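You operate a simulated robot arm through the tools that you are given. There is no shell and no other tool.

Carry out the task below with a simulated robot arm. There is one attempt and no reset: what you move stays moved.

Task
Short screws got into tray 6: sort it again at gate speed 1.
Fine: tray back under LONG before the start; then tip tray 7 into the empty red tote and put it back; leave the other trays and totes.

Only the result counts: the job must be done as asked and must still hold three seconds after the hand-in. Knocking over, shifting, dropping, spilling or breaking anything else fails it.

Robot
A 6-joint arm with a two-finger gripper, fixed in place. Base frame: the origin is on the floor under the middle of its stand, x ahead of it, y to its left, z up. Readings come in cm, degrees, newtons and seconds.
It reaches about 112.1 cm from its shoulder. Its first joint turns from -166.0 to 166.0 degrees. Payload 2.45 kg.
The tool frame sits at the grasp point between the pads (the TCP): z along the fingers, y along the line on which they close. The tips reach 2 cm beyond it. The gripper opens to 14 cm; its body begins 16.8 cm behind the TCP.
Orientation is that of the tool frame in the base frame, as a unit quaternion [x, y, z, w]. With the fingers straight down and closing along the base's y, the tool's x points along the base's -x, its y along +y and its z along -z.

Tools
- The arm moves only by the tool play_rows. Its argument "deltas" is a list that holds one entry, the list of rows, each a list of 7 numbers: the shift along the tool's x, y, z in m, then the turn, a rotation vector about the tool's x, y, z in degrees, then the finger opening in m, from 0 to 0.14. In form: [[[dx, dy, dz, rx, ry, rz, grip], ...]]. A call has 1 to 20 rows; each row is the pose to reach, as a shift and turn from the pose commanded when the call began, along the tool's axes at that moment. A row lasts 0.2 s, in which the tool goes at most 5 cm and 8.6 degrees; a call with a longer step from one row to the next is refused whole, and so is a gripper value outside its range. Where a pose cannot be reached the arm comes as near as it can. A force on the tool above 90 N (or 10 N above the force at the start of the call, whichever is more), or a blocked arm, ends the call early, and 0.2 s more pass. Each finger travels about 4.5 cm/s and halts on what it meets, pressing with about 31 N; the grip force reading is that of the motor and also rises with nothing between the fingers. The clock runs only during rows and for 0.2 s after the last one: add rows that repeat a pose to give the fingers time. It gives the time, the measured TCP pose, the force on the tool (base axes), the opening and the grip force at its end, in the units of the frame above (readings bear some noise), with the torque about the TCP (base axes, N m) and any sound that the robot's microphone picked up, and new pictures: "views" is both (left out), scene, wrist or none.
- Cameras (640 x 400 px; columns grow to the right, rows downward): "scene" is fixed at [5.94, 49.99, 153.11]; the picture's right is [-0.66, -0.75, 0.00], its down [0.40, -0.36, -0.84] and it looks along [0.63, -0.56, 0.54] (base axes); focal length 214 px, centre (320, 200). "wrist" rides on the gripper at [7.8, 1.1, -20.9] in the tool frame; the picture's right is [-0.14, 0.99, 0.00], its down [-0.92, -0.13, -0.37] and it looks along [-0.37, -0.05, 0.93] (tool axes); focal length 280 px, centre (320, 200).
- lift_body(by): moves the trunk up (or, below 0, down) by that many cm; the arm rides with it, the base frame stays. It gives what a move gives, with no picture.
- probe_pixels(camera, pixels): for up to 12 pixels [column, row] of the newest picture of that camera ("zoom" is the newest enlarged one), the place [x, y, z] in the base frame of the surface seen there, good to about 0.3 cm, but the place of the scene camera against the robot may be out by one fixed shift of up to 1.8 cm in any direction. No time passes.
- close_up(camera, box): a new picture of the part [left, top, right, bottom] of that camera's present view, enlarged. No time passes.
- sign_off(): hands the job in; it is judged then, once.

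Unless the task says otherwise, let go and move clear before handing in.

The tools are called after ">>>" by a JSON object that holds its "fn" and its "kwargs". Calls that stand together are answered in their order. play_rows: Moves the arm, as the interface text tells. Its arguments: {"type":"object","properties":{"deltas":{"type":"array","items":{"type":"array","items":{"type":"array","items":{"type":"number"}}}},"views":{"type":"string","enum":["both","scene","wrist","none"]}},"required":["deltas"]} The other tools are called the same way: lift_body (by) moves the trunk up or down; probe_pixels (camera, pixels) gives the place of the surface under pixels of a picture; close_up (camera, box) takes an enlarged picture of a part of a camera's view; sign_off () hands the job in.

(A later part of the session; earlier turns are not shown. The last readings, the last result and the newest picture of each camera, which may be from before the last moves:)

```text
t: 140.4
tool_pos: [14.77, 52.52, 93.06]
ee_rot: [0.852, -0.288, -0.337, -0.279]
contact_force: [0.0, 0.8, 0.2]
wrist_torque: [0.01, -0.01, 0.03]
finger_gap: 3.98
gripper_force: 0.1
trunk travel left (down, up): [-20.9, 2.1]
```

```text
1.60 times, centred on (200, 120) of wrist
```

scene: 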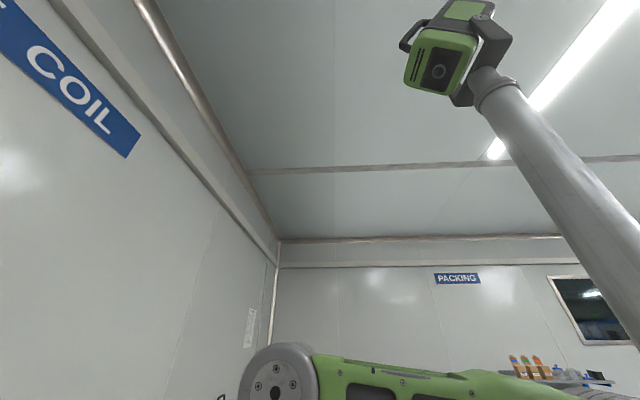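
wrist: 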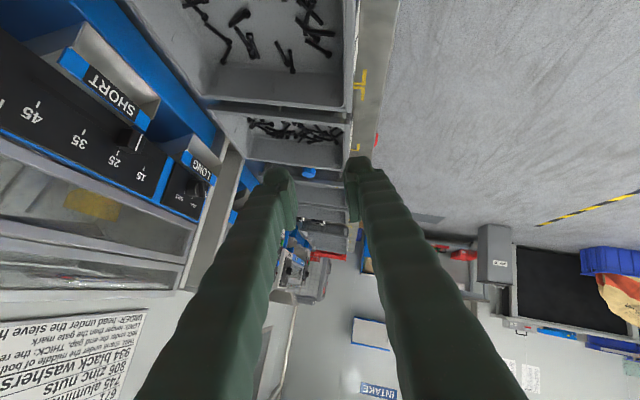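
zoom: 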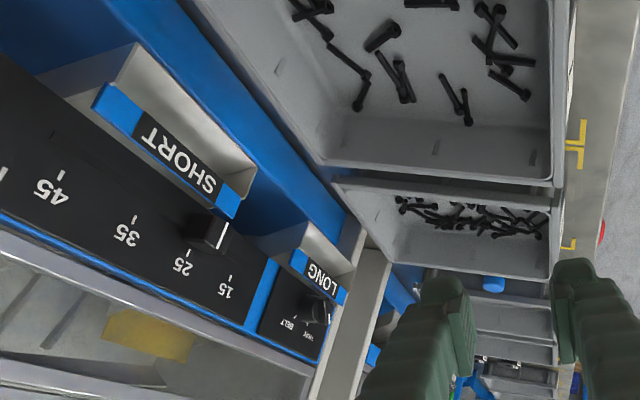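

Long screws are dropping into tray 6 (zoom (470,215)) and tray 7 holds more short ones. I'll wait here a few seconds and watch for the end of the run.

>>> {"fn": "play_rows", "kwargs": {"deltas": [[[0, 0, 0, 0, 0, 0, 0.04], [0, 0, 0, 0, 0, 0, 0.04], [0, 0, 0, 0, 0, 0, 0.04], [0, 0, 0, 0, 0, 0, 0.04], [0, 0, 0, 0, 0, 0, 0.04], [0, 0, 0, 0, 0, 0, 0.04], [0, 0, 0, 0, 0, 0, 0.04], [0, 0, 0, 0, 0, 0, 0.04], [0, 0, 0, 0, 0, 0, 0.04], [0, 0, 0, 0, 0, 0, 0.04], [0, 0, 0, 0, 0, 0, 0.04], [0, 0, 0, 0, 0, 0, 0.04], [0, 0, 0, 0, 0, 0, 0.04], [0, 0, 0, 0, 0, 0, 0.04], [0, 0, 0, 0, 0, 0, 0.04], [0, 0, 0, 0, 0, 0, 0.04], [0, 0, 0, 0, 0, 0, 0.04], [0, 0, 0, 0, 0, 0, 0.04], [0, 0, 0, 0, 0, 0, 0.04], [0, 0, 0, 0, 0, 0, 0.04]]], "views": "wrist"}}

>>> {"fn": "close_up", "kwargs": {"camera": "wrist", "box": [0, 0, 400, 240]}}

```text
t: 144.6
tool_pos: [14.78, 52.28, 92.88]
ee_rot: [0.851, -0.289, -0.338, -0.278]
contact_force: [0.2, -0.2, -0.1]
wrist_torque: [0.03, -0.03, -0.02]
finger_gap: 4.0
gripper_force: 0.1
trunk travel left (down, up): [-20.9, 2.1]
```

wrist: 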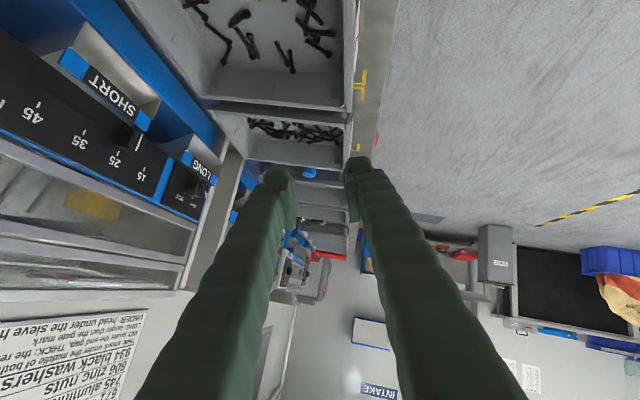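

```text
1.60 times, centred on (200, 120) of wrist
```

zoom: 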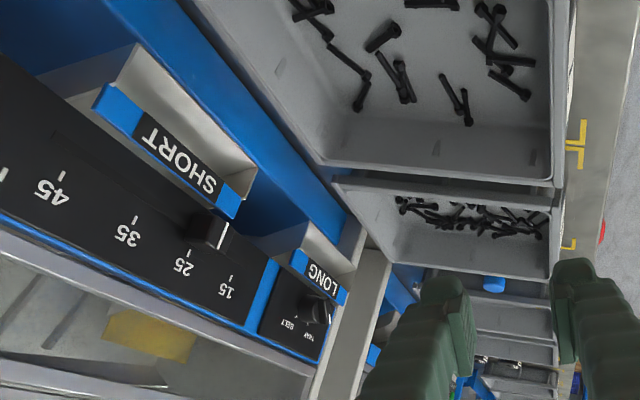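

Nothing changed in 4 s, so the run seems finished. I'll go right and up to look into the hopper and down on both trays to confirm.

>>> {"fn": "play_rows", "kwargs": {"deltas": [[[0.0174, 0, -0.0207, 0, 0, 0, 0.04], [0.0347, 0, -0.0414, 0, 0, 0, 0.04], [0.0521, 0, -0.062, 0, 0, 0, 0.04], [0.0694, 0, -0.0827, 0, 0, 0, 0.04], [0.0868, 0, -0.1034, 0, 0, 0, 0.04], [0.1042, 0, -0.1241, 0, 0, 0, 0.04], [0.1215, 0, -0.1448, 0, 0, 0, 0.04], [0.1389, 0, -0.1655, 0, 0, 0, 0.04], [0.1562, 0, -0.1861, 0, 0, 0, 0.04], [0.1736, 0, -0.2068, 0, 0, 0, 0.04], [0.191, 0, -0.2275, 0, 0, 0, 0.04], [0.191, 0, -0.2275, 0, 0, 0, 0.04]]], "views": "none"}}

>>> {"fn": "play_rows", "kwargs": {"deltas": [[[-0.02, -0.0075, -0.0168, 0, 0, 0, 0.04], [-0.04, -0.015, -0.0336, 0, 0, 0, 0.04], [-0.06, -0.0225, -0.0504, 0, 0, 0, 0.04], [-0.08, -0.03, -0.0672, 0, 0, 0, 0.04], [-0.1, -0.0375, -0.084, 0, 0, 0, 0.04], [-0.12, -0.045, -0.1008, 0, 0, 0, 0.04], [-0.14, -0.0525, -0.1176, 0, 0, 0, 0.04], [-0.16, -0.06, -0.1344, 0, 0, 0, 0.04], [-0.18, -0.0675, -0.1512, 0, 0, 0, 0.04], [-0.2, -0.075, -0.168, 0, 0, 0, 0.04], [-0.22, -0.0825, -0.1848, 0, 0, 0, 0.04], [-0.243, -0.091, -0.204, 0, 0, 0, 0.04], [-0.243, -0.091, -0.204, 0, 0, 0, 0.04]]], "views": "wrist"}}

```text
t: 147.2
tool_pos: [35.85, 31.24, 92.85]
ee_rot: [0.852, -0.289, -0.337, -0.279]
contact_force: [0.5, -0.1, 0.4]
wrist_torque: [0.0, -0.04, 0.0]
finger_gap: 3.99
gripper_force: 0.0
trunk travel left (down, up): [-20.9, 2.1]
```

```text
t: 150.0
tool_pos: [35.77, 31.26, 125.93]
ee_rot: [0.851, -0.289, -0.338, -0.279]
contact_force: [-0.3, -0.9, 0.2]
wrist_torque: [0.01, 0.01, -0.01]
finger_gap: 3.99
gripper_force: 0.0
trunk travel left (down, up): [-20.9, 2.1]
```

wrist: 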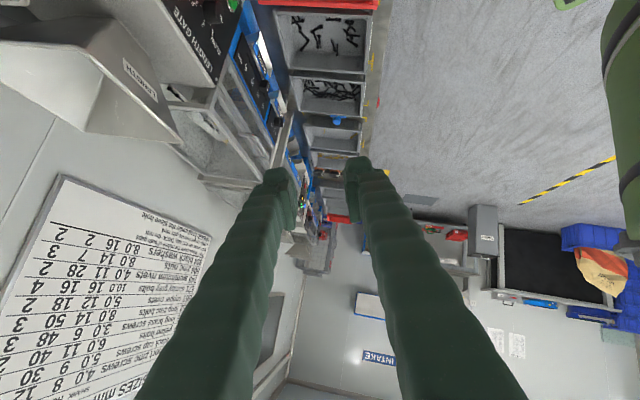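

The hopper's inside isn't visible from here. I'll repeat the earlier move to over the hopper, which gave a clear look inside.

>>> {"fn": "play_rows", "kwargs": {"deltas": [[[0.0016, -0.031, 0.009, 1.8, 0.68, 1.5, 0.04], [0.0033, -0.062, 0.0183, 3.7, 1.38, 3.1, 0.04], [0.0049, -0.094, 0.0275, 5.5, 2.07, 4.6, 0.04], [0.0065, -0.125, 0.0367, 7.4, 2.76, 6.2, 0.04], [0.0081, -0.157, 0.0458, 9.2, 3.45, 7.7, 0.04], [0.0098, -0.188, 0.055, 11.05, 4.1, 9.27, 0.04], [0.0114, -0.219, 0.0642, 12.9, 4.8, 10.8, 0.04], [0.013, -0.251, 0.0733, 14.7, 5.5, 12.4, 0.04], [0.0146, -0.282, 0.0825, 16.6, 6.2, 13.9, 0.04], [0.0163, -0.313, 0.0917, 18.4, 6.9, 15.45, 0.04], [0.0179, -0.345, 0.1008, 20.3, 7.6, 17.0, 0.04], [0.0195, -0.376, 0.11, 22.1, 8.27, 18.54, 0.04], [0.0195, -0.376, 0.11, 22.1, 8.27, 18.54, 0.04]]], "views": "wrist"}}

>>> {"fn": "close_up", "kwargs": {"camera": "wrist", "box": [200, 0, 640, 260]}}

```text
t: 152.8
tool_pos: [57.92, 63.59, 128.39]
ee_rot: [0.747, -0.499, -0.254, -0.357]
contact_force: [-0.2, -0.5, 0.0]
wrist_torque: [0.02, -0.02, -0.03]
finger_gap: 4.0
gripper_force: 0.0
trunk travel left (down, up): [-20.9, 2.1]
```

wrist: 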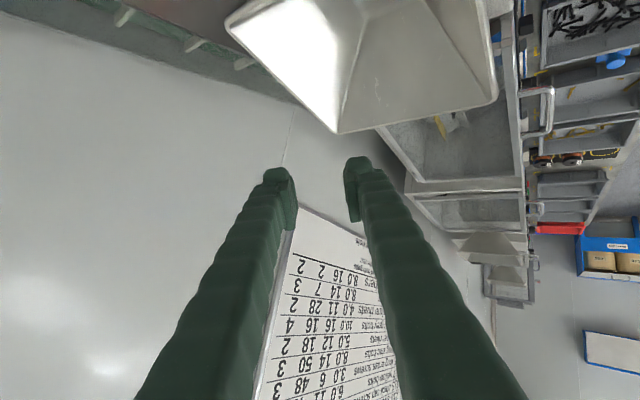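

```text
1.45 times, centred on (420, 130) of wrist
```

zoom: 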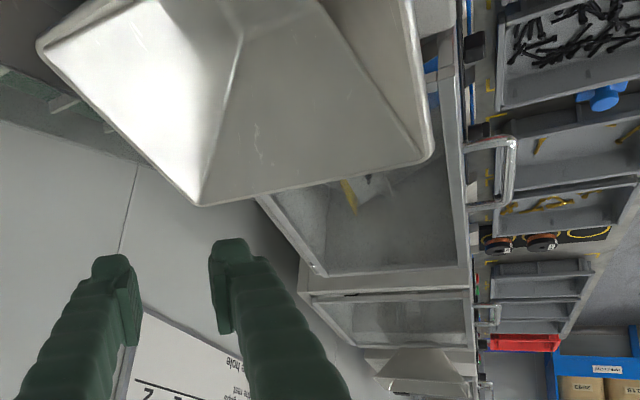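

The hopper is empty now (no dark heap at (370,15), where it was before), so the sort has finished. I'll retrace to the bench front for tray 7.

>>> {"fn": "play_rows", "kwargs": {"deltas": [[[0.0096, 0.0243, -0.0196, -1.84, -0.69, -1.55, 0.04], [0.0192, 0.0487, -0.0392, -3.7, -1.38, -3.1, 0.04], [0.0288, 0.073, -0.0588, -5.5, -2.07, -4.6, 0.04], [0.0383, 0.0973, -0.0783, -7.4, -2.76, -6.2, 0.04], [0.0479, 0.1217, -0.0979, -9.2, -3.45, -7.7, 0.04], [0.0575, 0.146, -0.1175, -11.05, -4.1, -9.27, 0.04], [0.0671, 0.1703, -0.1371, -12.9, -4.8, -10.8, 0.04], [0.0767, 0.1947, -0.1567, -14.7, -5.5, -12.4, 0.04], [0.0863, 0.219, -0.1763, -16.6, -6.2, -13.9, 0.04], [0.0958, 0.2433, -0.1958, -18.4, -6.9, -15.45, 0.04], [0.1054, 0.2677, -0.2154, -20.3, -7.6, -17.0, 0.04], [0.115, 0.292, -0.235, -22.1, -8.27, -18.54, 0.04], [0.115, 0.292, -0.235, -22.1, -8.27, -18.54, 0.04]]], "views": "none"}}

>>> {"fn": "play_rows", "kwargs": {"deltas": [[[0.02, 0.0075, 0.0168, 0, 0, 0, 0.04], [0.04, 0.015, 0.0336, 0, 0, 0, 0.04], [0.06, 0.0225, 0.0504, 0, 0, 0, 0.04], [0.08, 0.03, 0.0672, 0, 0, 0, 0.04], [0.1, 0.0375, 0.084, 0, 0, 0, 0.04], [0.12, 0.045, 0.1008, 0, 0, 0, 0.04], [0.14, 0.0525, 0.1176, 0, 0, 0, 0.04], [0.16, 0.06, 0.1344, 0, 0, 0, 0.04], [0.18, 0.0675, 0.1512, 0, 0, 0, 0.04], [0.2, 0.075, 0.168, 0, 0, 0, 0.04], [0.22, 0.0825, 0.1848, 0, 0, 0, 0.04], [0.243, 0.091, 0.204, 0, 0, 0, 0.04], [0.243, 0.091, 0.204, 0, 0, 0, 0.04]]], "views": "none"}}

>>> {"fn": "play_rows", "kwargs": {"deltas": [[[-0.0158, 0, 0.0189, 0, 0, 0, 0.04], [-0.0317, 0, 0.0378, 0, 0, 0, 0.04], [-0.0475, 0, 0.0567, 0, 0, 0, 0.04], [-0.0634, 0, 0.0755, 0, 0, 0, 0.04], [-0.0792, 0, 0.0944, 0, 0, 0, 0.04], [-0.095, 0, 0.1133, 0, 0, 0, 0.04], [-0.1109, 0, 0.1322, 0, 0, 0, 0.04], [-0.1267, 0, 0.1511, 0, 0, 0, 0.04], [-0.1426, 0, 0.17, 0, 0, 0, 0.04], [-0.1584, 0, 0.189, 0, 0, 0, 0.04], [-0.1743, 0, 0.2078, 0, 0, 0, 0.04], [-0.19, 0, 0.2267, 0, 0, 0, 0.04], [-0.19, 0, 0.2267, 0, 0, 0, 0.04]]], "views": "wrist"}}

```text
t: 155.6
tool_pos: [35.61, 31.23, 126.0]
ee_rot: [0.851, -0.289, -0.338, -0.279]
contact_force: [-1.0, -0.9, 0.3]
wrist_torque: [0.02, 0.0, 0.03]
finger_gap: 4.0
gripper_force: 0.0
trunk travel left (down, up): [-20.9, 2.1]
```

```text
t: 158.4
tool_pos: [35.59, 31.33, 93.03]
ee_rot: [0.852, -0.288, -0.337, -0.278]
contact_force: [0.1, 0.1, 0.1]
wrist_torque: [0.0, 0.0, -0.01]
finger_gap: 4.0
gripper_force: 0.0
trunk travel left (down, up): [-20.9, 2.1]
```

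```text
t: 161.2
tool_pos: [14.78, 52.33, 92.99]
ee_rot: [0.851, -0.289, -0.338, -0.278]
contact_force: [-0.7, 0.0, -0.3]
wrist_torque: [-0.02, -0.01, 0.02]
finger_gap: 4.0
gripper_force: 0.1
trunk travel left (down, up): [-20.9, 2.1]
```

wrist: 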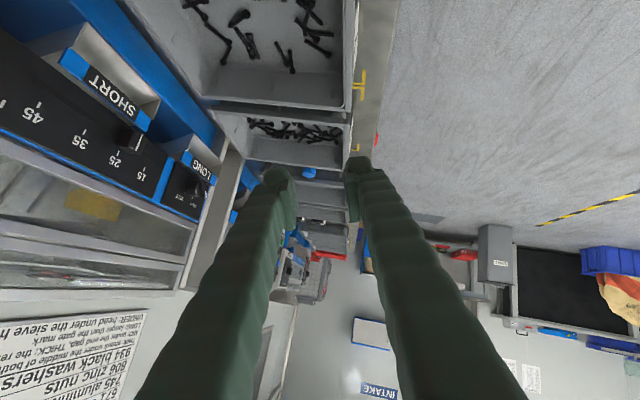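

I'm above tray 7's front wall at (14.8, 52.3, 93.0); the tray is at the top of the picture with its front edge near column 350. I'll probe its rim before going down.

>>> {"fn": "probe_pixels", "kwargs": {"camera": "wrist", "pixels": [[352, 10], [351, 40], [349, 70], [347, 95], [344, 20], [343, 60], [341, 92], [330, 102], [250, 98], [215, 95], [320, 30], [290, 60]]}}

>>> {"fn": "close_up", "kwargs": {"camera": "wrist", "box": [120, 0, 420, 180]}}

```text
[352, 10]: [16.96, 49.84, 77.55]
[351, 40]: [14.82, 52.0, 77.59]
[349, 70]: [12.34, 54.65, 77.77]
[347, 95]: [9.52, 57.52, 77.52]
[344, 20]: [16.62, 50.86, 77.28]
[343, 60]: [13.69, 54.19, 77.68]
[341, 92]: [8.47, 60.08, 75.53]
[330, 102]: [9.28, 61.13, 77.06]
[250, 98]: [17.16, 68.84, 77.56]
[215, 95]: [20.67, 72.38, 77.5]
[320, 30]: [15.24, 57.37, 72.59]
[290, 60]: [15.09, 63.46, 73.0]
```

```text
2.13 times, centred on (270, 90) of wrist
```

zoom: 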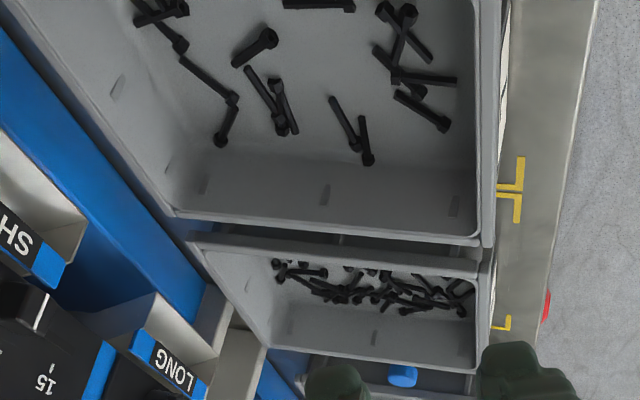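

Tray 7's front wall at u≈−26.5 is centred on v≈47.55 (pixels (351,40), (343,60)). I'll lower with the same lean as before to straddle it, with the opening at 4 cm.

>>> {"fn": "play_rows", "kwargs": {"deltas": [[[0.0135, 0.0047, 0.0113, 0, 0, 0, 0.04], [0.027, 0.0094, 0.0226, 0, 0, 0, 0.04], [0.0405, 0.0142, 0.034, 0, 0, 0, 0.04], [0.054, 0.019, 0.0453, 0, 0, 0, 0.04], [0.0675, 0.0237, 0.0566, 0, 0, 0, 0.04], [0.081, 0.0284, 0.068, 0, 0, 0, 0.04], [0.093, 0.0328, 0.078, 0, 0, 0, 0.04], [0.104, 0.0366, 0.0872, 0, 0, 0, 0.04], [0.113, 0.0398, 0.0948, 0, 0, 0, 0.04], [0.1206, 0.0425, 0.1012, 0, 0, 0, 0.04], [0.1206, 0.0425, 0.1012, 0, 0, 0, 0.04]]], "views": "wrist"}}

>>> {"fn": "close_up", "kwargs": {"camera": "wrist", "box": [200, 60, 420, 240]}}

```text
t: 163.6
tool_pos: [15.09, 52.61, 76.62]
ee_rot: [0.852, -0.289, -0.336, -0.279]
contact_force: [-0.3, 0.1, 0.2]
wrist_torque: [-0.01, 0.02, 0.0]
finger_gap: 3.99
gripper_force: 0.0
trunk travel left (down, up): [-20.9, 2.1]
```

wrist: 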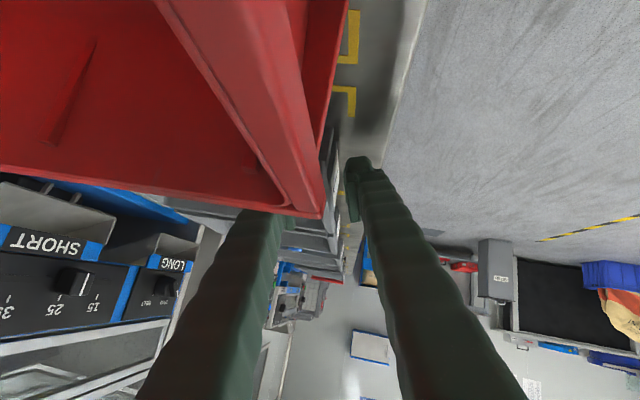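

```text
2.22 times, centred on (310, 150) of wrist
```

zoom: 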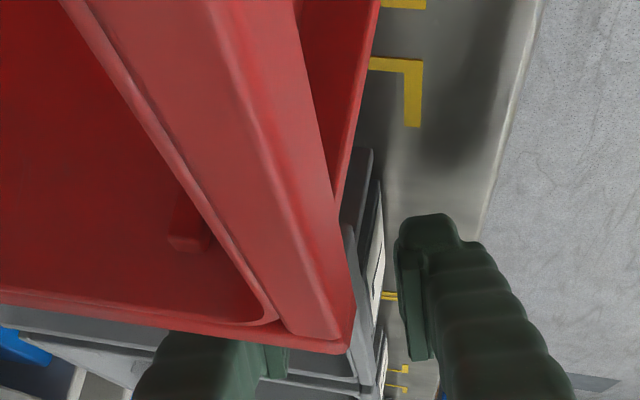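

The wall is straddled with no contact, though the wrist camera is now close above the tote's front edge. I'll stay at nearly this height (0.2 cm lower) and close on the wall.

>>> {"fn": "play_rows", "kwargs": {"deltas": [[[0, 0, 0, 0, 0, 0, 0.03], [0, 0, 0, 0, 0, 0, 0.02], [0.0007, 0.0003, 0.0006, 0, 0, 0, 0.02], [0.0015, 0.0006, 0.0012, 0, 0, 0, 0.02], [0.0015, 0.0006, 0.0012, 0, 0, 0, 0.01], [0.0015, 0.0006, 0.0012, 0, 0, 0, 0.0], [0.0015, 0.0006, 0.0012, 0, 0, 0, 0.0], [0.0015, 0.0006, 0.0012, 0, 0, 0, 0.0]]], "views": "wrist"}}

>>> {"fn": "close_up", "kwargs": {"camera": "wrist", "box": [200, 60, 420, 240]}}

```text
t: 165.4
tool_pos: [14.91, 52.5, 76.56]
ee_rot: [0.851, -0.289, -0.338, -0.279]
contact_force: [-0.2, 0.6, -0.8]
wrist_torque: [-0.1, 0.19, -0.07]
finger_gap: 1.0
gripper_force: 31.0
trunk travel left (down, up): [-20.9, 2.1]
```

wrist: 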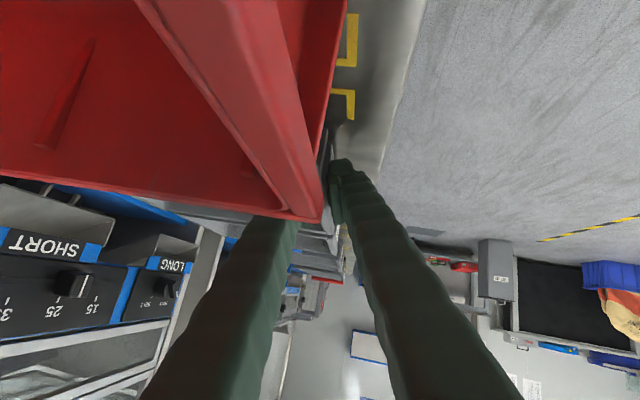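

```text
2.22 times, centred on (310, 150) of wrist
```

zoom: 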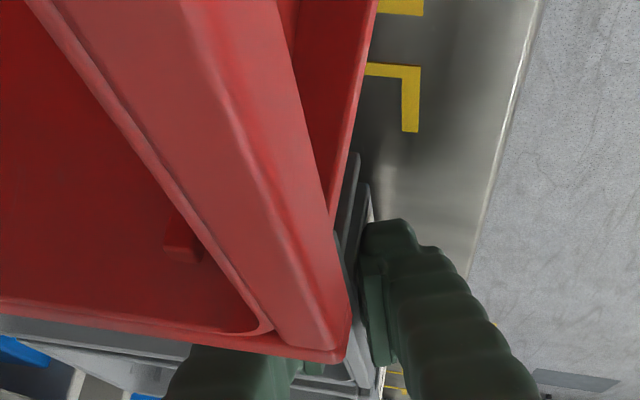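

Tray 7's wall is gripped (1.0 cm, 31 N). I'll lift 4 cm straight up and check the load.

>>> {"fn": "play_rows", "kwargs": {"deltas": [[[-0.0037, -0.0014, -0.0031, 0, 0, 0, 0.0], [-0.0092, -0.0034, -0.0077, 0, 0, 0, 0.0], [-0.0166, -0.0062, -0.0139, 0, 0, 0, 0.0], [-0.024, -0.009, -0.02, 0, 0, 0, 0.0], [-0.0295, -0.011, -0.0247, 0, 0, 0, 0.0], [-0.0295, -0.011, -0.0247, 0, 0, 0, 0.0]]], "views": "wrist"}}

>>> {"fn": "close_up", "kwargs": {"camera": "wrist", "box": [0, 60, 400, 280]}}

```text
t: 166.8
tool_pos: [14.88, 52.57, 80.57]
ee_rot: [0.851, -0.289, -0.338, -0.279]
contact_force: [-0.7, 0.9, -2.4]
wrist_torque: [-0.26, 0.12, -0.04]
finger_gap: 1.03
gripper_force: 30.7
trunk travel left (down, up): [-20.9, 2.1]
```

wrist: 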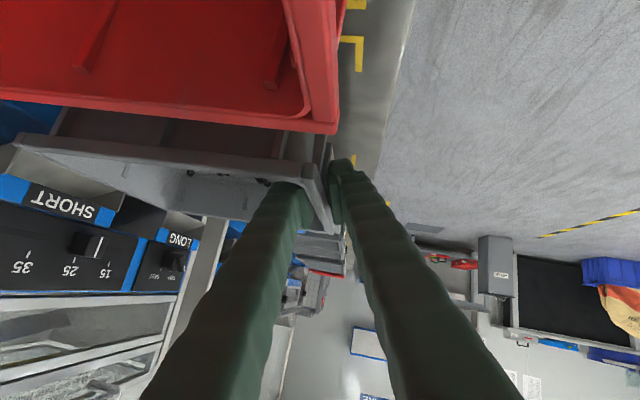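

```text
1.60 times, centred on (200, 170) of wrist
```

zoom: 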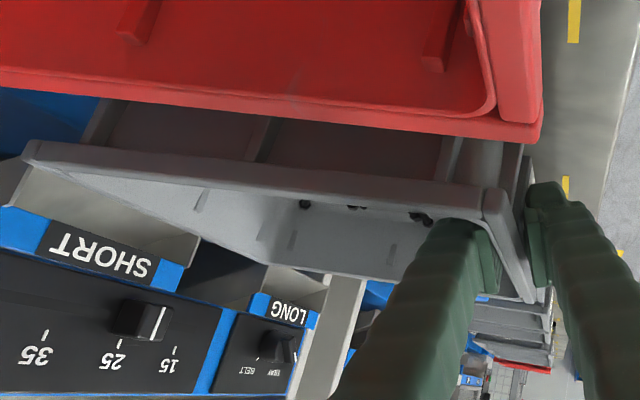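

Tray 7 is lifted with 2.4 N, level. I'll raise it to z≈97 and carry it right, in front of the panel, to in front of the red tote.

>>> {"fn": "play_rows", "kwargs": {"deltas": [[[-0.0075, -0.0028, -0.0063, 0, 0, 0, 0.0], [-0.021, -0.0078, -0.0176, 0, 0, 0, 0.0], [-0.036, -0.0135, -0.0302, 0, 0, 0, 0.0], [-0.051, -0.0191, -0.0428, 0, 0, 0, 0.0], [-0.066, -0.0247, -0.0554, 0, 0, 0, 0.0], [-0.081, -0.0303, -0.068, 0, 0, 0, 0.0], [-0.096, -0.0359, -0.0805, 0, 0, 0, 0.0], [-0.11, -0.0412, -0.0923, 0, 0, 0, 0.0], [-0.1208, -0.0452, -0.1013, 0, 0, 0, 0.0], [-0.1208, -0.0452, -0.1013, 0, 0, 0, 0.0]]], "views": "wrist"}}

>>> {"fn": "play_rows", "kwargs": {"deltas": [[[0.0068, 0, -0.0082, 0, 0, 0, 0.0], [0.0205, 0, -0.0245, 0, 0, 0, 0.0], [0.0342, 0, -0.0408, 0, 0, 0, 0.0], [0.048, 0, -0.0571, 0, 0, 0, 0.0], [0.0616, 0, -0.0734, 0, 0, 0, 0.0], [0.0753, 0, -0.0897, 0, 0, 0, 0.0], [0.089, 0, -0.106, 0, 0, 0, 0.0], [0.1027, 0, -0.1224, 0, 0, 0, 0.0], [0.1164, 0, -0.1387, 0, 0, 0, 0.0], [0.128, 0, -0.1525, 0, 0, 0, 0.0], [0.1365, 0, -0.1627, 0, 0, 0, 0.0], [0.1365, 0, -0.1627, 0, 0, 0, 0.0]]], "views": "wrist"}}

```text
t: 169.0
tool_pos: [14.92, 52.45, 97.14]
ee_rot: [0.852, -0.289, -0.337, -0.278]
contact_force: [1.7, 0.6, -2.4]
wrist_torque: [-0.26, 0.17, 0.02]
finger_gap: 1.01
gripper_force: 30.9
trunk travel left (down, up): [-20.9, 2.1]
```

wrist: 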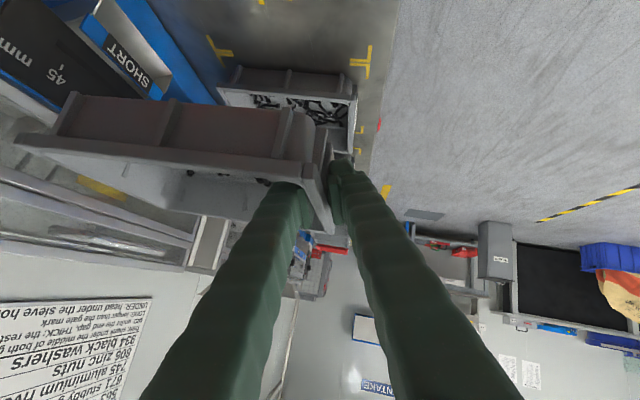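

```text
t: 171.6
tool_pos: [29.81, 37.39, 96.93]
ee_rot: [0.851, -0.289, -0.337, -0.279]
contact_force: [1.4, -0.2, -2.6]
wrist_torque: [-0.26, 0.15, 0.0]
finger_gap: 1.03
gripper_force: 30.9
trunk travel left (down, up): [-20.9, 2.1]
```

wrist: 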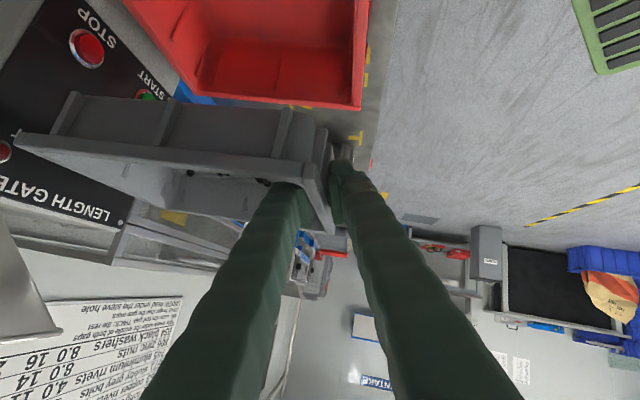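

Tray 7 is level in front of the panel at (29.8, 37.4, 96.9), with the tote just below and ahead. I'll tip it to 75° here while easing forward, so its back end swings up clear of the panel.

>>> {"fn": "play_rows", "kwargs": {"deltas": [[[0.0005, -0.0024, 0.0004, 3.21, 0, -3.83, 0.0], [0.001, -0.0048, 0.0009, 6.43, 0, -7.66, 0.0], [0.0016, -0.0072, 0.0013, 9.64, 0, -11.49, 0.0], [0.0021, -0.0096, 0.0018, 12.86, 0, -15.32, 0.0], [0.0026, -0.012, 0.0022, 16.07, 0, -19.15, 0.0], [0.0032, -0.0144, 0.0027, 19.28, 0, -22.98, 0.0], [0.0048, -0.0219, 0.004, 22.5, 0, -26.81, 0.0], [0.0064, -0.0293, 0.0054, 25.7, 0, -30.64, 0.0], [0.0081, -0.0368, 0.0068, 28.93, 0, -34.47, 0.0], [0.0097, -0.0443, 0.0082, 32.14, 0, -38.3, 0.0], [0.0113, -0.0518, 0.0096, 35.35, 0, -42.13, 0.0], [0.013, -0.0592, 0.011, 38.57, 0, -45.96, 0.0], [0.0146, -0.0667, 0.0123, 41.78, 0, -49.79, 0.0], [0.0163, -0.0742, 0.0137, 45.0, 0, -53.62, 0.0], [0.0179, -0.0817, 0.0151, 48.21, 0, -57.45, 0.0], [0.0179, -0.0817, 0.0151, 48.21, 0, -57.45, 0.0]]], "views": "wrist"}}

```text
t: 175.0
tool_pos: [35.93, 43.58, 96.95]
ee_rot: [-0.7, -0.036, 0.024, 0.713]
contact_force: [0.3, -0.2, -2.9]
wrist_torque: [-0.15, 0.04, 0.03]
finger_gap: 1.03
gripper_force: 30.9
trunk travel left (down, up): [-20.9, 2.1]
```

wrist: 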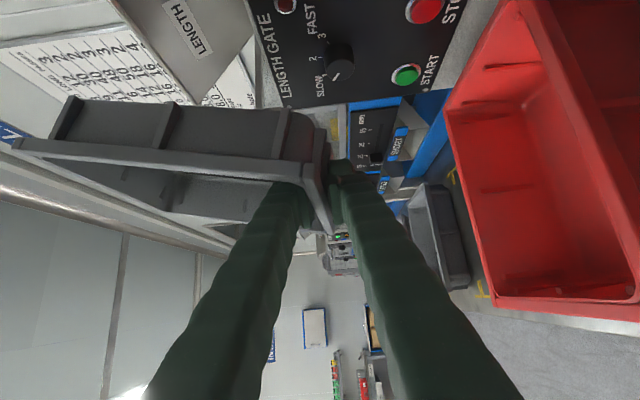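

At 75° the grip is steady and the tote lies below (right side of this rolled view). I'll yaw 22° and ease forward so the pour edge is over the tote's middle.

>>> {"fn": "play_rows", "kwargs": {"deltas": [[[0.0064, 0.0001, 0.0054, -0.06, 4.4, -0.05, 0.0], [0.0129, 0.0003, 0.0108, -0.12, 8.8, -0.1, 0.0], [0.0193, 0.0004, 0.0162, -0.17, 13.2, -0.15, 0.0], [0.0258, 0.0006, 0.0216, -0.23, 17.6, -0.2, 0.0], [0.0322, 0.0007, 0.027, -0.29, 22, -0.25, 0.0], [0.0322, 0.0007, 0.027, -0.29, 22, -0.25, 0.0]]], "views": "both"}}

>>> {"fn": "probe_pixels", "kwargs": {"camera": "wrist", "pixels": [[318, 185], [325, 225], [305, 160], [280, 165], [330, 150], [460, 100], [500, 290], [620, 280], [540, 180]]}}

```text
t: 176.4
tool_pos: [38.92, 46.53, 96.88]
ee_rot: [-0.695, 0.099, -0.111, 0.704]
contact_force: [0.0, -0.1, -3.4]
wrist_torque: [-0.13, 0.08, 0.01]
finger_gap: 0.99
gripper_force: 30.6
trunk travel left (down, up): [-20.9, 2.1]
```

scene: 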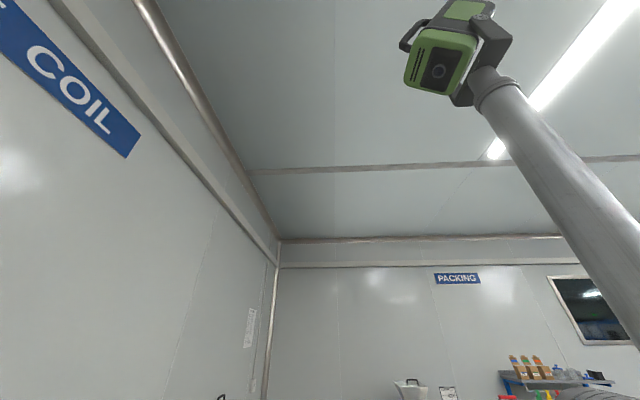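
wrist: 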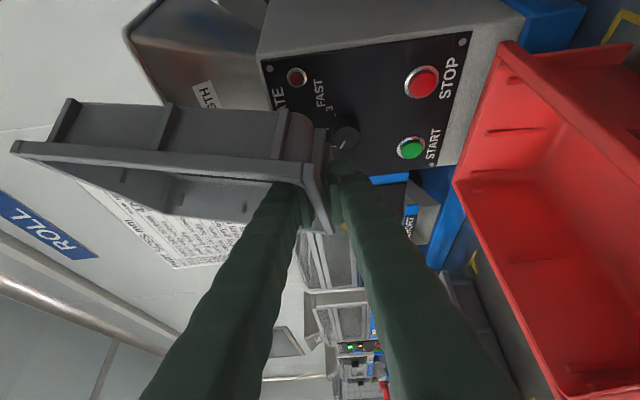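

```text
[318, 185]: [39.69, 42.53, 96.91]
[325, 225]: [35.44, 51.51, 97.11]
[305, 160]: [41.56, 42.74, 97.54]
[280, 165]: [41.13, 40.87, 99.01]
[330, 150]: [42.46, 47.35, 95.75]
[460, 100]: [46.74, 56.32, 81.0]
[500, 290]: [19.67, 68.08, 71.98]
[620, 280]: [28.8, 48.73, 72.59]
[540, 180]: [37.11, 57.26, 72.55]
```

The tray's front edge is over the tote now. I'll probe the tote's rim from here to be sure the pour edge lies inside it.

>>> {"fn": "probe_pixels", "kwargs": {"camera": "wrist", "pixels": [[505, 48], [480, 110], [457, 178], [462, 200], [500, 280], [540, 370], [550, 70], [600, 110], [635, 130], [560, 50], [630, 48], [520, 70]]}}

>>> {"fn": "close_up", "kwargs": {"camera": "wrist", "box": [440, 20, 640, 400]}}

```text
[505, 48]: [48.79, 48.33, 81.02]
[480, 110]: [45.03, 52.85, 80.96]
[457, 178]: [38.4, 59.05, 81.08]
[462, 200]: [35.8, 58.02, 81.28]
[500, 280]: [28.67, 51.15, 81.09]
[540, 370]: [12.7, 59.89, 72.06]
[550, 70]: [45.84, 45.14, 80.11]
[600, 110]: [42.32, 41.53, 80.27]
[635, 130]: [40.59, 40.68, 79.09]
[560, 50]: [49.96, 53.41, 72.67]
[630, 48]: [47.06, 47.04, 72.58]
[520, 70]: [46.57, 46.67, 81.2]
```

```text
1.05 times, centred on (540, 210) of wrist (not enlarged: the box is as wide or as high as the picture)
```

zoom: 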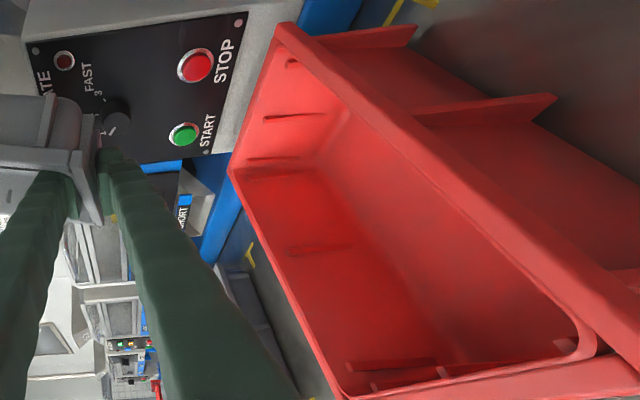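

The tote's rim spans u −15.9 to +0.5, v 46.8 to 69.2, and the tray's pour edge (u −14.4 to −1.4, v≈58–64) is inside it. I'll tip on slowly to 115°.

>>> {"fn": "play_rows", "kwargs": {"deltas": [[[0, 0, 0, 1.6, 0, -1.9, 0.0], [0, 0, 0, 3.86, 0, -4.6, 0.0], [0, 0, 0, 6.1, 0, -7.28, 0.0], [0, 0, 0, 8.36, 0, -9.96, 0.0], [0, 0, 0, 10.6, 0, -12.64, 0.0], [0, 0, 0, 12.86, 0, -15.32, 0.0], [0, 0, 0, 15.1, 0, -18.0, 0.0], [0, 0, 0, 17.36, 0, -20.7, 0.0], [0, 0, 0, 19.6, 0, -23.36, 0.0], [0, 0, 0, 21.85, 0, -26.0, 0.0], [0, 0, 0, 24.1, 0, -28.7, 0.0], [0, 0, 0, 25.7, 0, -30.64, 0.0], [0, 0, 0, 25.7, 0, -30.64, 0.0], [0, 0, 0, 25.7, 0, -30.64, 0.0]]], "views": "wrist"}}

>>> {"fn": "close_up", "kwargs": {"camera": "wrist", "box": [380, 0, 640, 400]}}

```text
t: 179.4
tool_pos: [45.45, 48.78, 95.03]
ee_rot: [-0.517, -0.119, -0.315, 0.787]
contact_force: [0.4, 0.3, -2.0]
wrist_torque: [0.04, -0.09, 0.0]
finger_gap: 0.97
gripper_force: 31.4
out of reach, approached as far as the arm can: row 4, 5, 6, 7, 8, 9, 10, 11, 12, 13, 14
trunk travel left (down, up): [-20.9, 2.1]
```

wrist: 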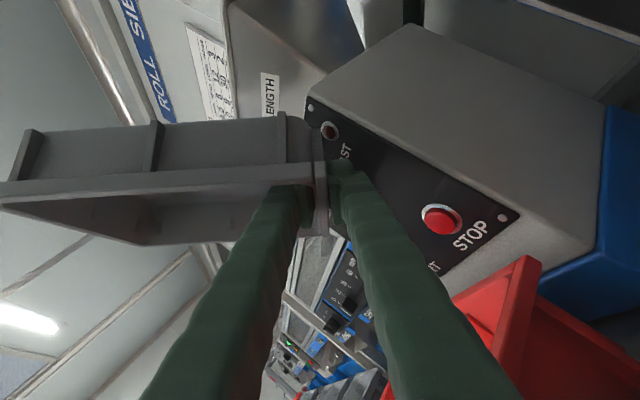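

```text
1.00 times, centred on (510, 200) of wrist (not enlarged: the box is as wide or as high as the picture)
```

zoom: 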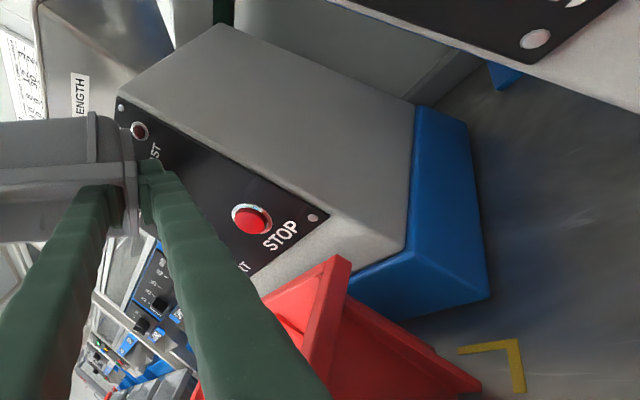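

Some rows were out of reach (the wrist bend tops out near 110°), so the arm crept forward to (45.5, 48.8, 95.0) while reaching the tilt. I'll look closely to see whether any screws have left the tray before doing anything else.

>>> {"fn": "close_up", "kwargs": {"camera": "wrist", "box": [0, 100, 360, 260]}}

>>> {"fn": "close_up", "kwargs": {"camera": "wrist", "box": [360, 230, 640, 400]}}

>>> {"fn": "probe_pixels", "kwargs": {"camera": "wrist", "pixels": [[520, 265], [480, 300], [540, 300], [600, 350], [318, 160], [325, 220], [10, 185], [310, 185]]}}

```text
1.78 times, centred on (180, 180) of wrist
```

zoom: 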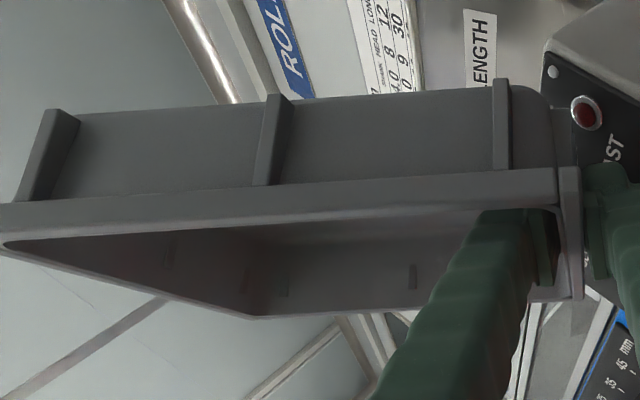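

```text
2.29 times, centred on (500, 315) of wrist
```

zoom: 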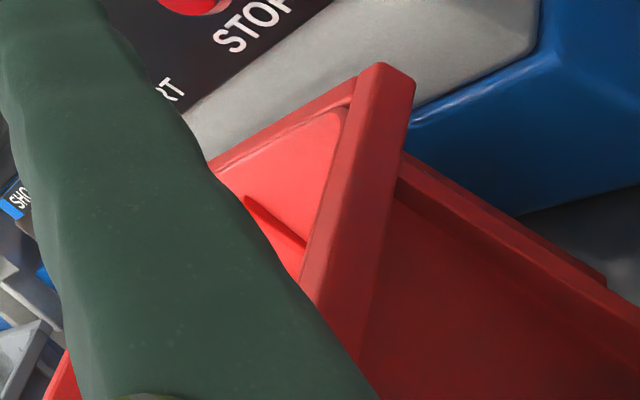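

```text
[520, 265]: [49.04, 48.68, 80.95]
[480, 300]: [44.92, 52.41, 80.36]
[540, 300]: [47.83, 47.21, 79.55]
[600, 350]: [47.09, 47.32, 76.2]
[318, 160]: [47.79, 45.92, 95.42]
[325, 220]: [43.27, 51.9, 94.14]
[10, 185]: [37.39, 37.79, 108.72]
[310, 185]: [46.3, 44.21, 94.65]
```

The tote is unmoved (back-right corner still at (49.0, 48.7, 81.0)) and I can't see into the tray from here. I'll tip back to 75°, which brings the arm back in reach, and look at both the tray and the tote.

>>> {"fn": "play_rows", "kwargs": {"deltas": [[[0, 0, 0, -2.57, 0, 3.06, 0.0], [0, 0, 0, -5.14, 0, 6.13, 0.0], [0, 0, 0, -7.7, 0, 9.2, 0.0], [0, 0, 0, -10.28, 0, 12.26, 0.0], [0, 0, 0, -12.86, 0, 15.3, 0.0], [0, 0, 0, -15.4, 0, 18.4, 0.0], [0, 0, 0, -18.0, 0, 21.45, 0.0], [0, 0, 0, -20.57, 0, 24.5, 0.0], [0, 0, 0, -23.1, 0, 27.6, 0.0], [0, 0, 0, -25.7, 0, 30.64, 0.0], [0, 0, 0, -25.7, 0, 30.64, 0.0]]], "views": "wrist"}}

>>> {"fn": "close_up", "kwargs": {"camera": "wrist", "box": [420, 20, 640, 400]}}

>>> {"fn": "close_up", "kwargs": {"camera": "wrist", "box": [0, 80, 360, 260]}}

```text
t: 181.8
tool_pos: [45.7, 48.8, 93.74]
ee_rot: [-0.694, 0.098, -0.111, 0.705]
contact_force: [-7.0, -14.6, 15.8]
wrist_torque: [1.44, 0.06, 0.87]
finger_gap: 1.55
gripper_force: 30.9
trunk travel left (down, up): [-20.9, 2.1]
```

wrist: 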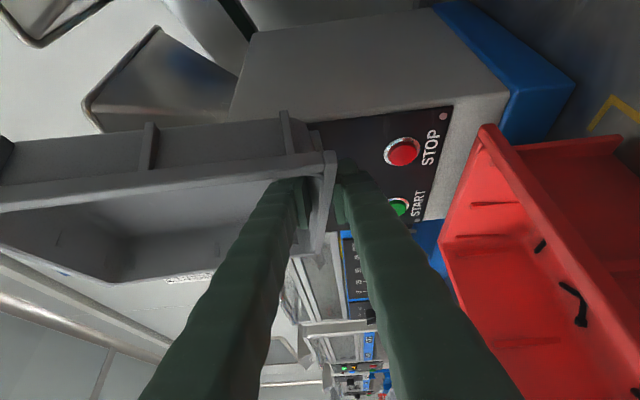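

```text
1.05 times, centred on (530, 210) of wrist (not enlarged: the box is as wide or as high as the picture)
```

zoom: 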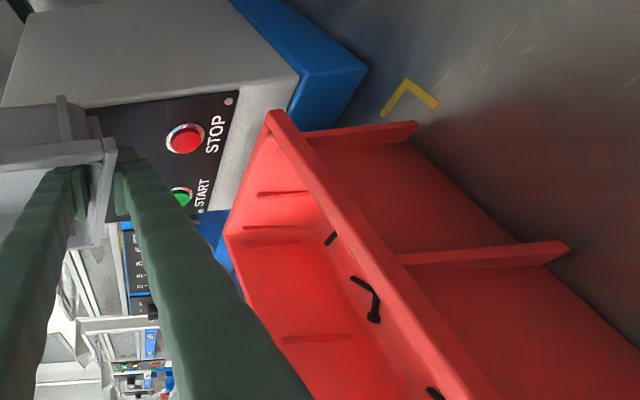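

```text
1.78 times, centred on (180, 170) of wrist
```

zoom: 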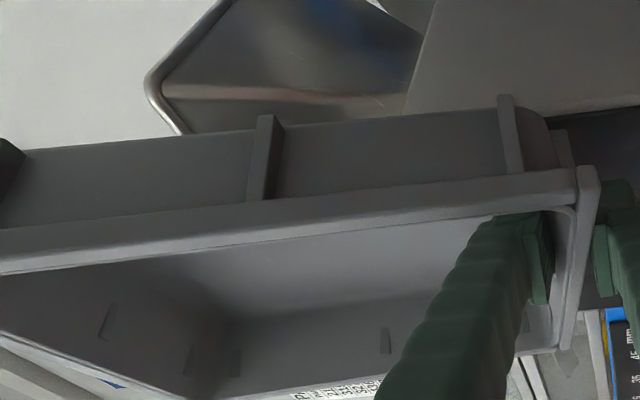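

The screws are in the tote (several visible at (540,245) and (575,300)), but tipping back from the crept position pressed the tray against the panel (about 22 N). I'll pull straight back from the panel right away.

>>> {"fn": "play_rows", "kwargs": {"deltas": [[[-0.0093, -0.005, -0.0175, 0, 0, 0, 0.0], [-0.0186, -0.01, -0.033, 0, 0, 0, 0.0], [-0.033, -0.018, -0.038, 0, 0, 0, 0.0], [-0.046, -0.026, -0.04, 0, 0, 0, 0.0], [-0.058, -0.034, -0.041, 0, 0, 0, 0.0], [-0.058, -0.034, -0.041, 0, 0, 0, 0.0]]], "views": "wrist"}}

>>> {"fn": "close_up", "kwargs": {"camera": "wrist", "box": [0, 60, 380, 280]}}

>>> {"fn": "close_up", "kwargs": {"camera": "wrist", "box": [260, 40, 640, 300]}}

```text
t: 183.2
tool_pos: [38.91, 46.79, 96.92]
ee_rot: [-0.695, 0.099, -0.111, 0.704]
contact_force: [0.6, 0.0, -0.9]
wrist_torque: [-0.09, 0.03, 0.04]
finger_gap: 0.81
gripper_force: 30.6
trunk travel left (down, up): [-20.9, 2.1]
```

wrist: 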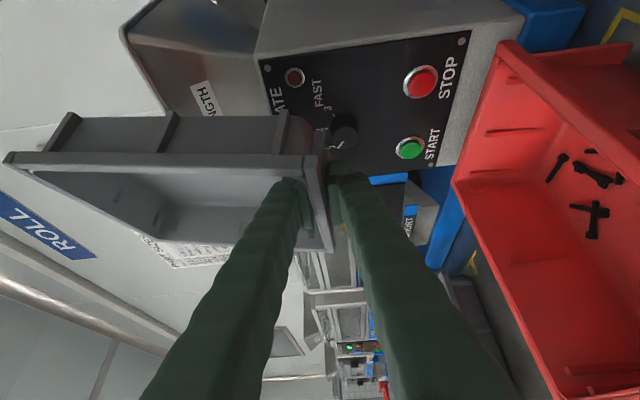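

```text
1.68 times, centred on (190, 170) of wrist
```

zoom: 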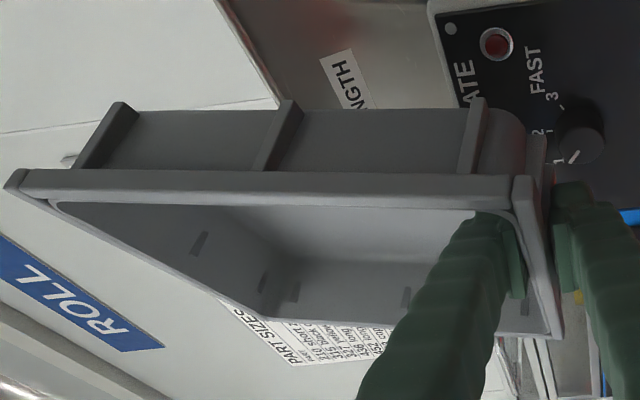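

```text
1.54 times, centred on (450, 170) of wrist
```

zoom: 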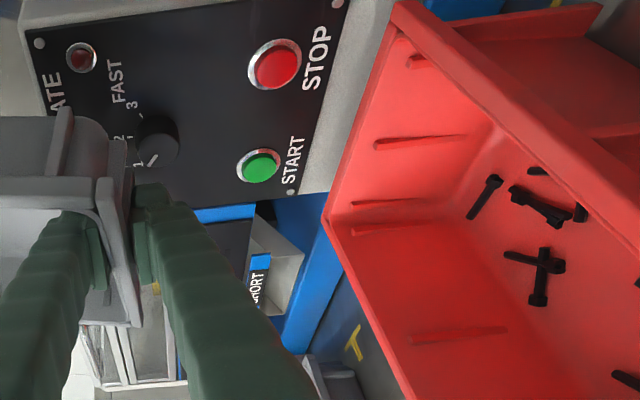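

The tray is free again and empty-looking, the knob still points at 1, and the screws lie in the tote (zoom (540,200)). I'll undo the yaw and back out, then level the tray in front of the bench.

>>> {"fn": "play_rows", "kwargs": {"deltas": [[[-0.0039, -0.0001, -0.0074, 0.06, -4.4, 0.05, 0.0], [-0.0079, -0.0003, -0.0148, 0.12, -8.8, 0.1, 0.0], [-0.0118, -0.0004, -0.0223, 0.17, -13.2, 0.15, 0.0], [-0.0158, -0.0006, -0.0297, 0.23, -17.6, 0.2, 0.0], [-0.0197, -0.0007, -0.0371, 0.29, -22, 0.25, 0.0], [-0.0197, -0.0007, -0.0371, 0.29, -22, 0.25, 0.0]]], "views": "none"}}

>>> {"fn": "play_rows", "kwargs": {"deltas": [[[-0.006, 0, -0.005, -3.21, 0, 3.83, 0.0], [-0.012, -0.0003, -0.01, -6.43, 0, 7.66, 0.0], [-0.018, -0.0004, -0.015, -9.64, 0, 11.49, 0.0], [-0.024, -0.0005, -0.02, -12.86, 0, 15.32, 0.0], [-0.03, -0.0007, -0.025, -16.07, 0, 19.15, 0.0], [-0.036, -0.0008, -0.03, -19.28, 0, 22.98, 0.0], [-0.042, -0.001, -0.035, -22.5, 0, 26.81, 0.0], [-0.048, -0.0011, -0.04, -25.7, 0, 30.64, 0.0], [-0.054, -0.0012, -0.0453, -28.93, 0, 34.47, 0.0], [-0.056, -0.0013, -0.047, -32.14, 0, 38.3, 0.0], [-0.058, -0.0013, -0.0487, -35.35, 0, 42.13, 0.0], [-0.06, -0.0014, -0.0504, -38.57, 0, 45.96, 0.0], [-0.062, -0.0014, -0.0521, -41.78, 0, 49.79, 0.0], [-0.064, -0.0015, -0.0538, -45.0, 0, 53.62, 0.0], [-0.0666, -0.0015, -0.0559, -48.21, 0, 57.45, 0.0], [-0.0666, -0.0015, -0.0559, -48.21, 0, 57.45, 0.0]]], "views": "wrist"}}

>>> {"fn": "close_up", "kwargs": {"camera": "wrist", "box": [0, 60, 400, 280]}}

```text
t: 184.6
tool_pos: [35.9, 43.7, 96.85]
ee_rot: [-0.701, -0.037, 0.025, 0.711]
contact_force: [-0.1, -1.2, -2.5]
wrist_torque: [-0.06, 0.0, 0.0]
finger_gap: 0.83
gripper_force: 30.9
trunk travel left (down, up): [-20.9, 2.1]
```

```text
t: 188.0
tool_pos: [29.82, 37.75, 96.79]
ee_rot: [0.852, -0.289, -0.337, -0.278]
contact_force: [-0.5, 0.6, -1.1]
wrist_torque: [-0.14, 0.11, 0.01]
finger_gap: 0.86
gripper_force: 30.9
trunk travel left (down, up): [-20.9, 2.1]
```

wrist: 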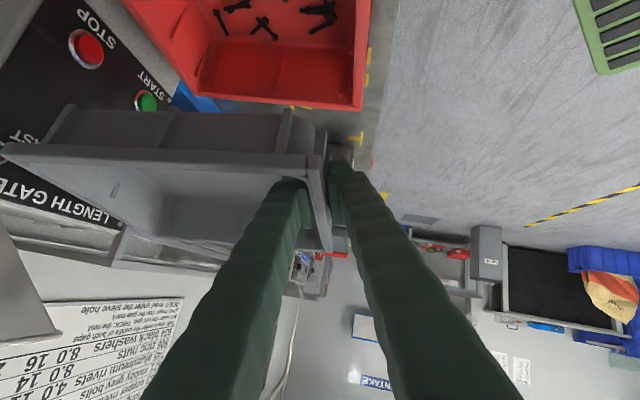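

```text
1.60 times, centred on (200, 170) of wrist
```

zoom: 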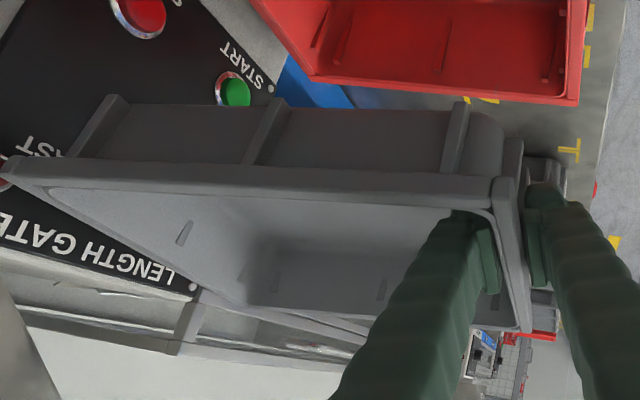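

Back at (29.8, 37.8, 96.8) with the tray empty, but its attitude in the grip has shifted a bit. I'll probe the rim corners to measure it before placing.

>>> {"fn": "probe_pixels", "kwargs": {"camera": "wrist", "pixels": [[10, 155], [80, 160], [160, 166], [240, 172], [300, 178], [316, 185], [322, 215], [330, 250], [150, 248], [100, 222], [155, 195], [200, 245]]}}

>>> {"fn": "close_up", "kwargs": {"camera": "wrist", "box": [120, 0, 400, 130]}}

```text
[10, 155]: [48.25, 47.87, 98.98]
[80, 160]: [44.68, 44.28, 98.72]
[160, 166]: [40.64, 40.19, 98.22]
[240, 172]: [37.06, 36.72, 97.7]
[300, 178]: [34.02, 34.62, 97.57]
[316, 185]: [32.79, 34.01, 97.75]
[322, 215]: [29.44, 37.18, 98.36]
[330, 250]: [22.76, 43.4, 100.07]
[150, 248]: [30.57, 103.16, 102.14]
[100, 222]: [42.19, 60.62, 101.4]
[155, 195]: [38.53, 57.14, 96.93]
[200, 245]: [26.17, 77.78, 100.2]
```

```text
2.29 times, centred on (260, 65) of wrist
```

zoom: 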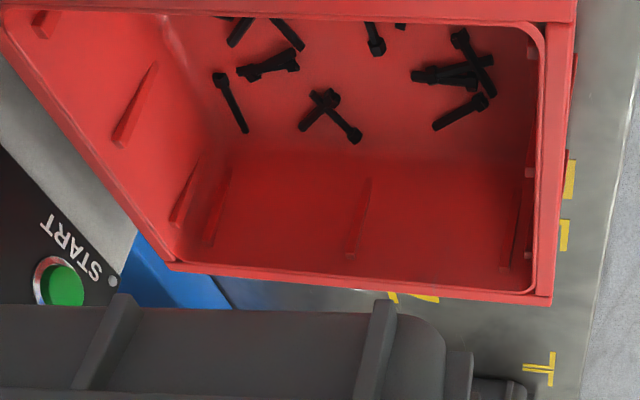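

The tray has rolled in the grip: left rim ~100–101.4, right rim ~97.6–99, i.e. left side 8.6° high and back 3.6° high. I'll counter-rotate the tool to level it, then re-measure.

>>> {"fn": "play_rows", "kwargs": {"deltas": [[[0, 0, 0, -1.87, 2.57, 0, 0.0], [0, 0, 0, -3.73, 5.15, 0, 0.0], [0, 0, 0, -5.6, 7.72, 0, 0.0], [0, 0, 0, -5.6, 7.72, 0, 0.0]]], "views": "wrist"}}

>>> {"fn": "probe_pixels", "kwargs": {"camera": "wrist", "pixels": [[10, 155], [80, 160], [160, 166], [240, 172], [300, 178], [316, 185], [322, 215], [330, 249], [100, 223], [60, 200], [155, 195]]}}

```text
t: 189.0
tool_pos: [29.76, 37.66, 96.84]
ee_rot: [0.885, -0.29, -0.293, -0.216]
contact_force: [0.4, -0.2, -0.5]
wrist_torque: [-0.1, 0.1, 0.02]
finger_gap: 0.85
gripper_force: 31.1
trunk travel left (down, up): [-20.9, 2.1]
```

wrist: 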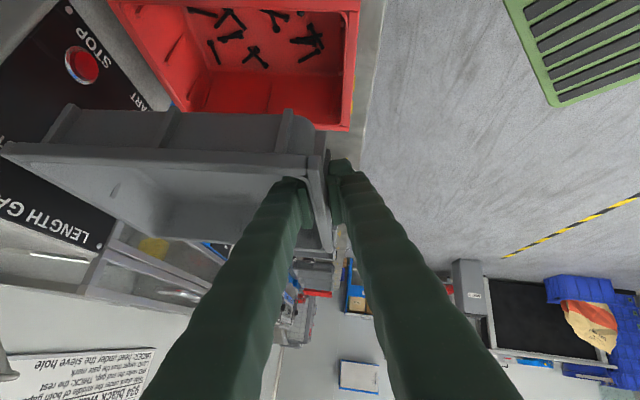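

```text
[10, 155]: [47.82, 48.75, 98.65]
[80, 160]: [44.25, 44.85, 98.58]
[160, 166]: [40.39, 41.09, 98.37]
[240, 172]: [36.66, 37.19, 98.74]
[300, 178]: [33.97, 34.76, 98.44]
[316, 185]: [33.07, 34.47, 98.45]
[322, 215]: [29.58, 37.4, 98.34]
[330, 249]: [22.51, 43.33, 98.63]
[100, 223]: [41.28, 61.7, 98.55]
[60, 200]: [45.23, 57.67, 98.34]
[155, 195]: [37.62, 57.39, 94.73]
```

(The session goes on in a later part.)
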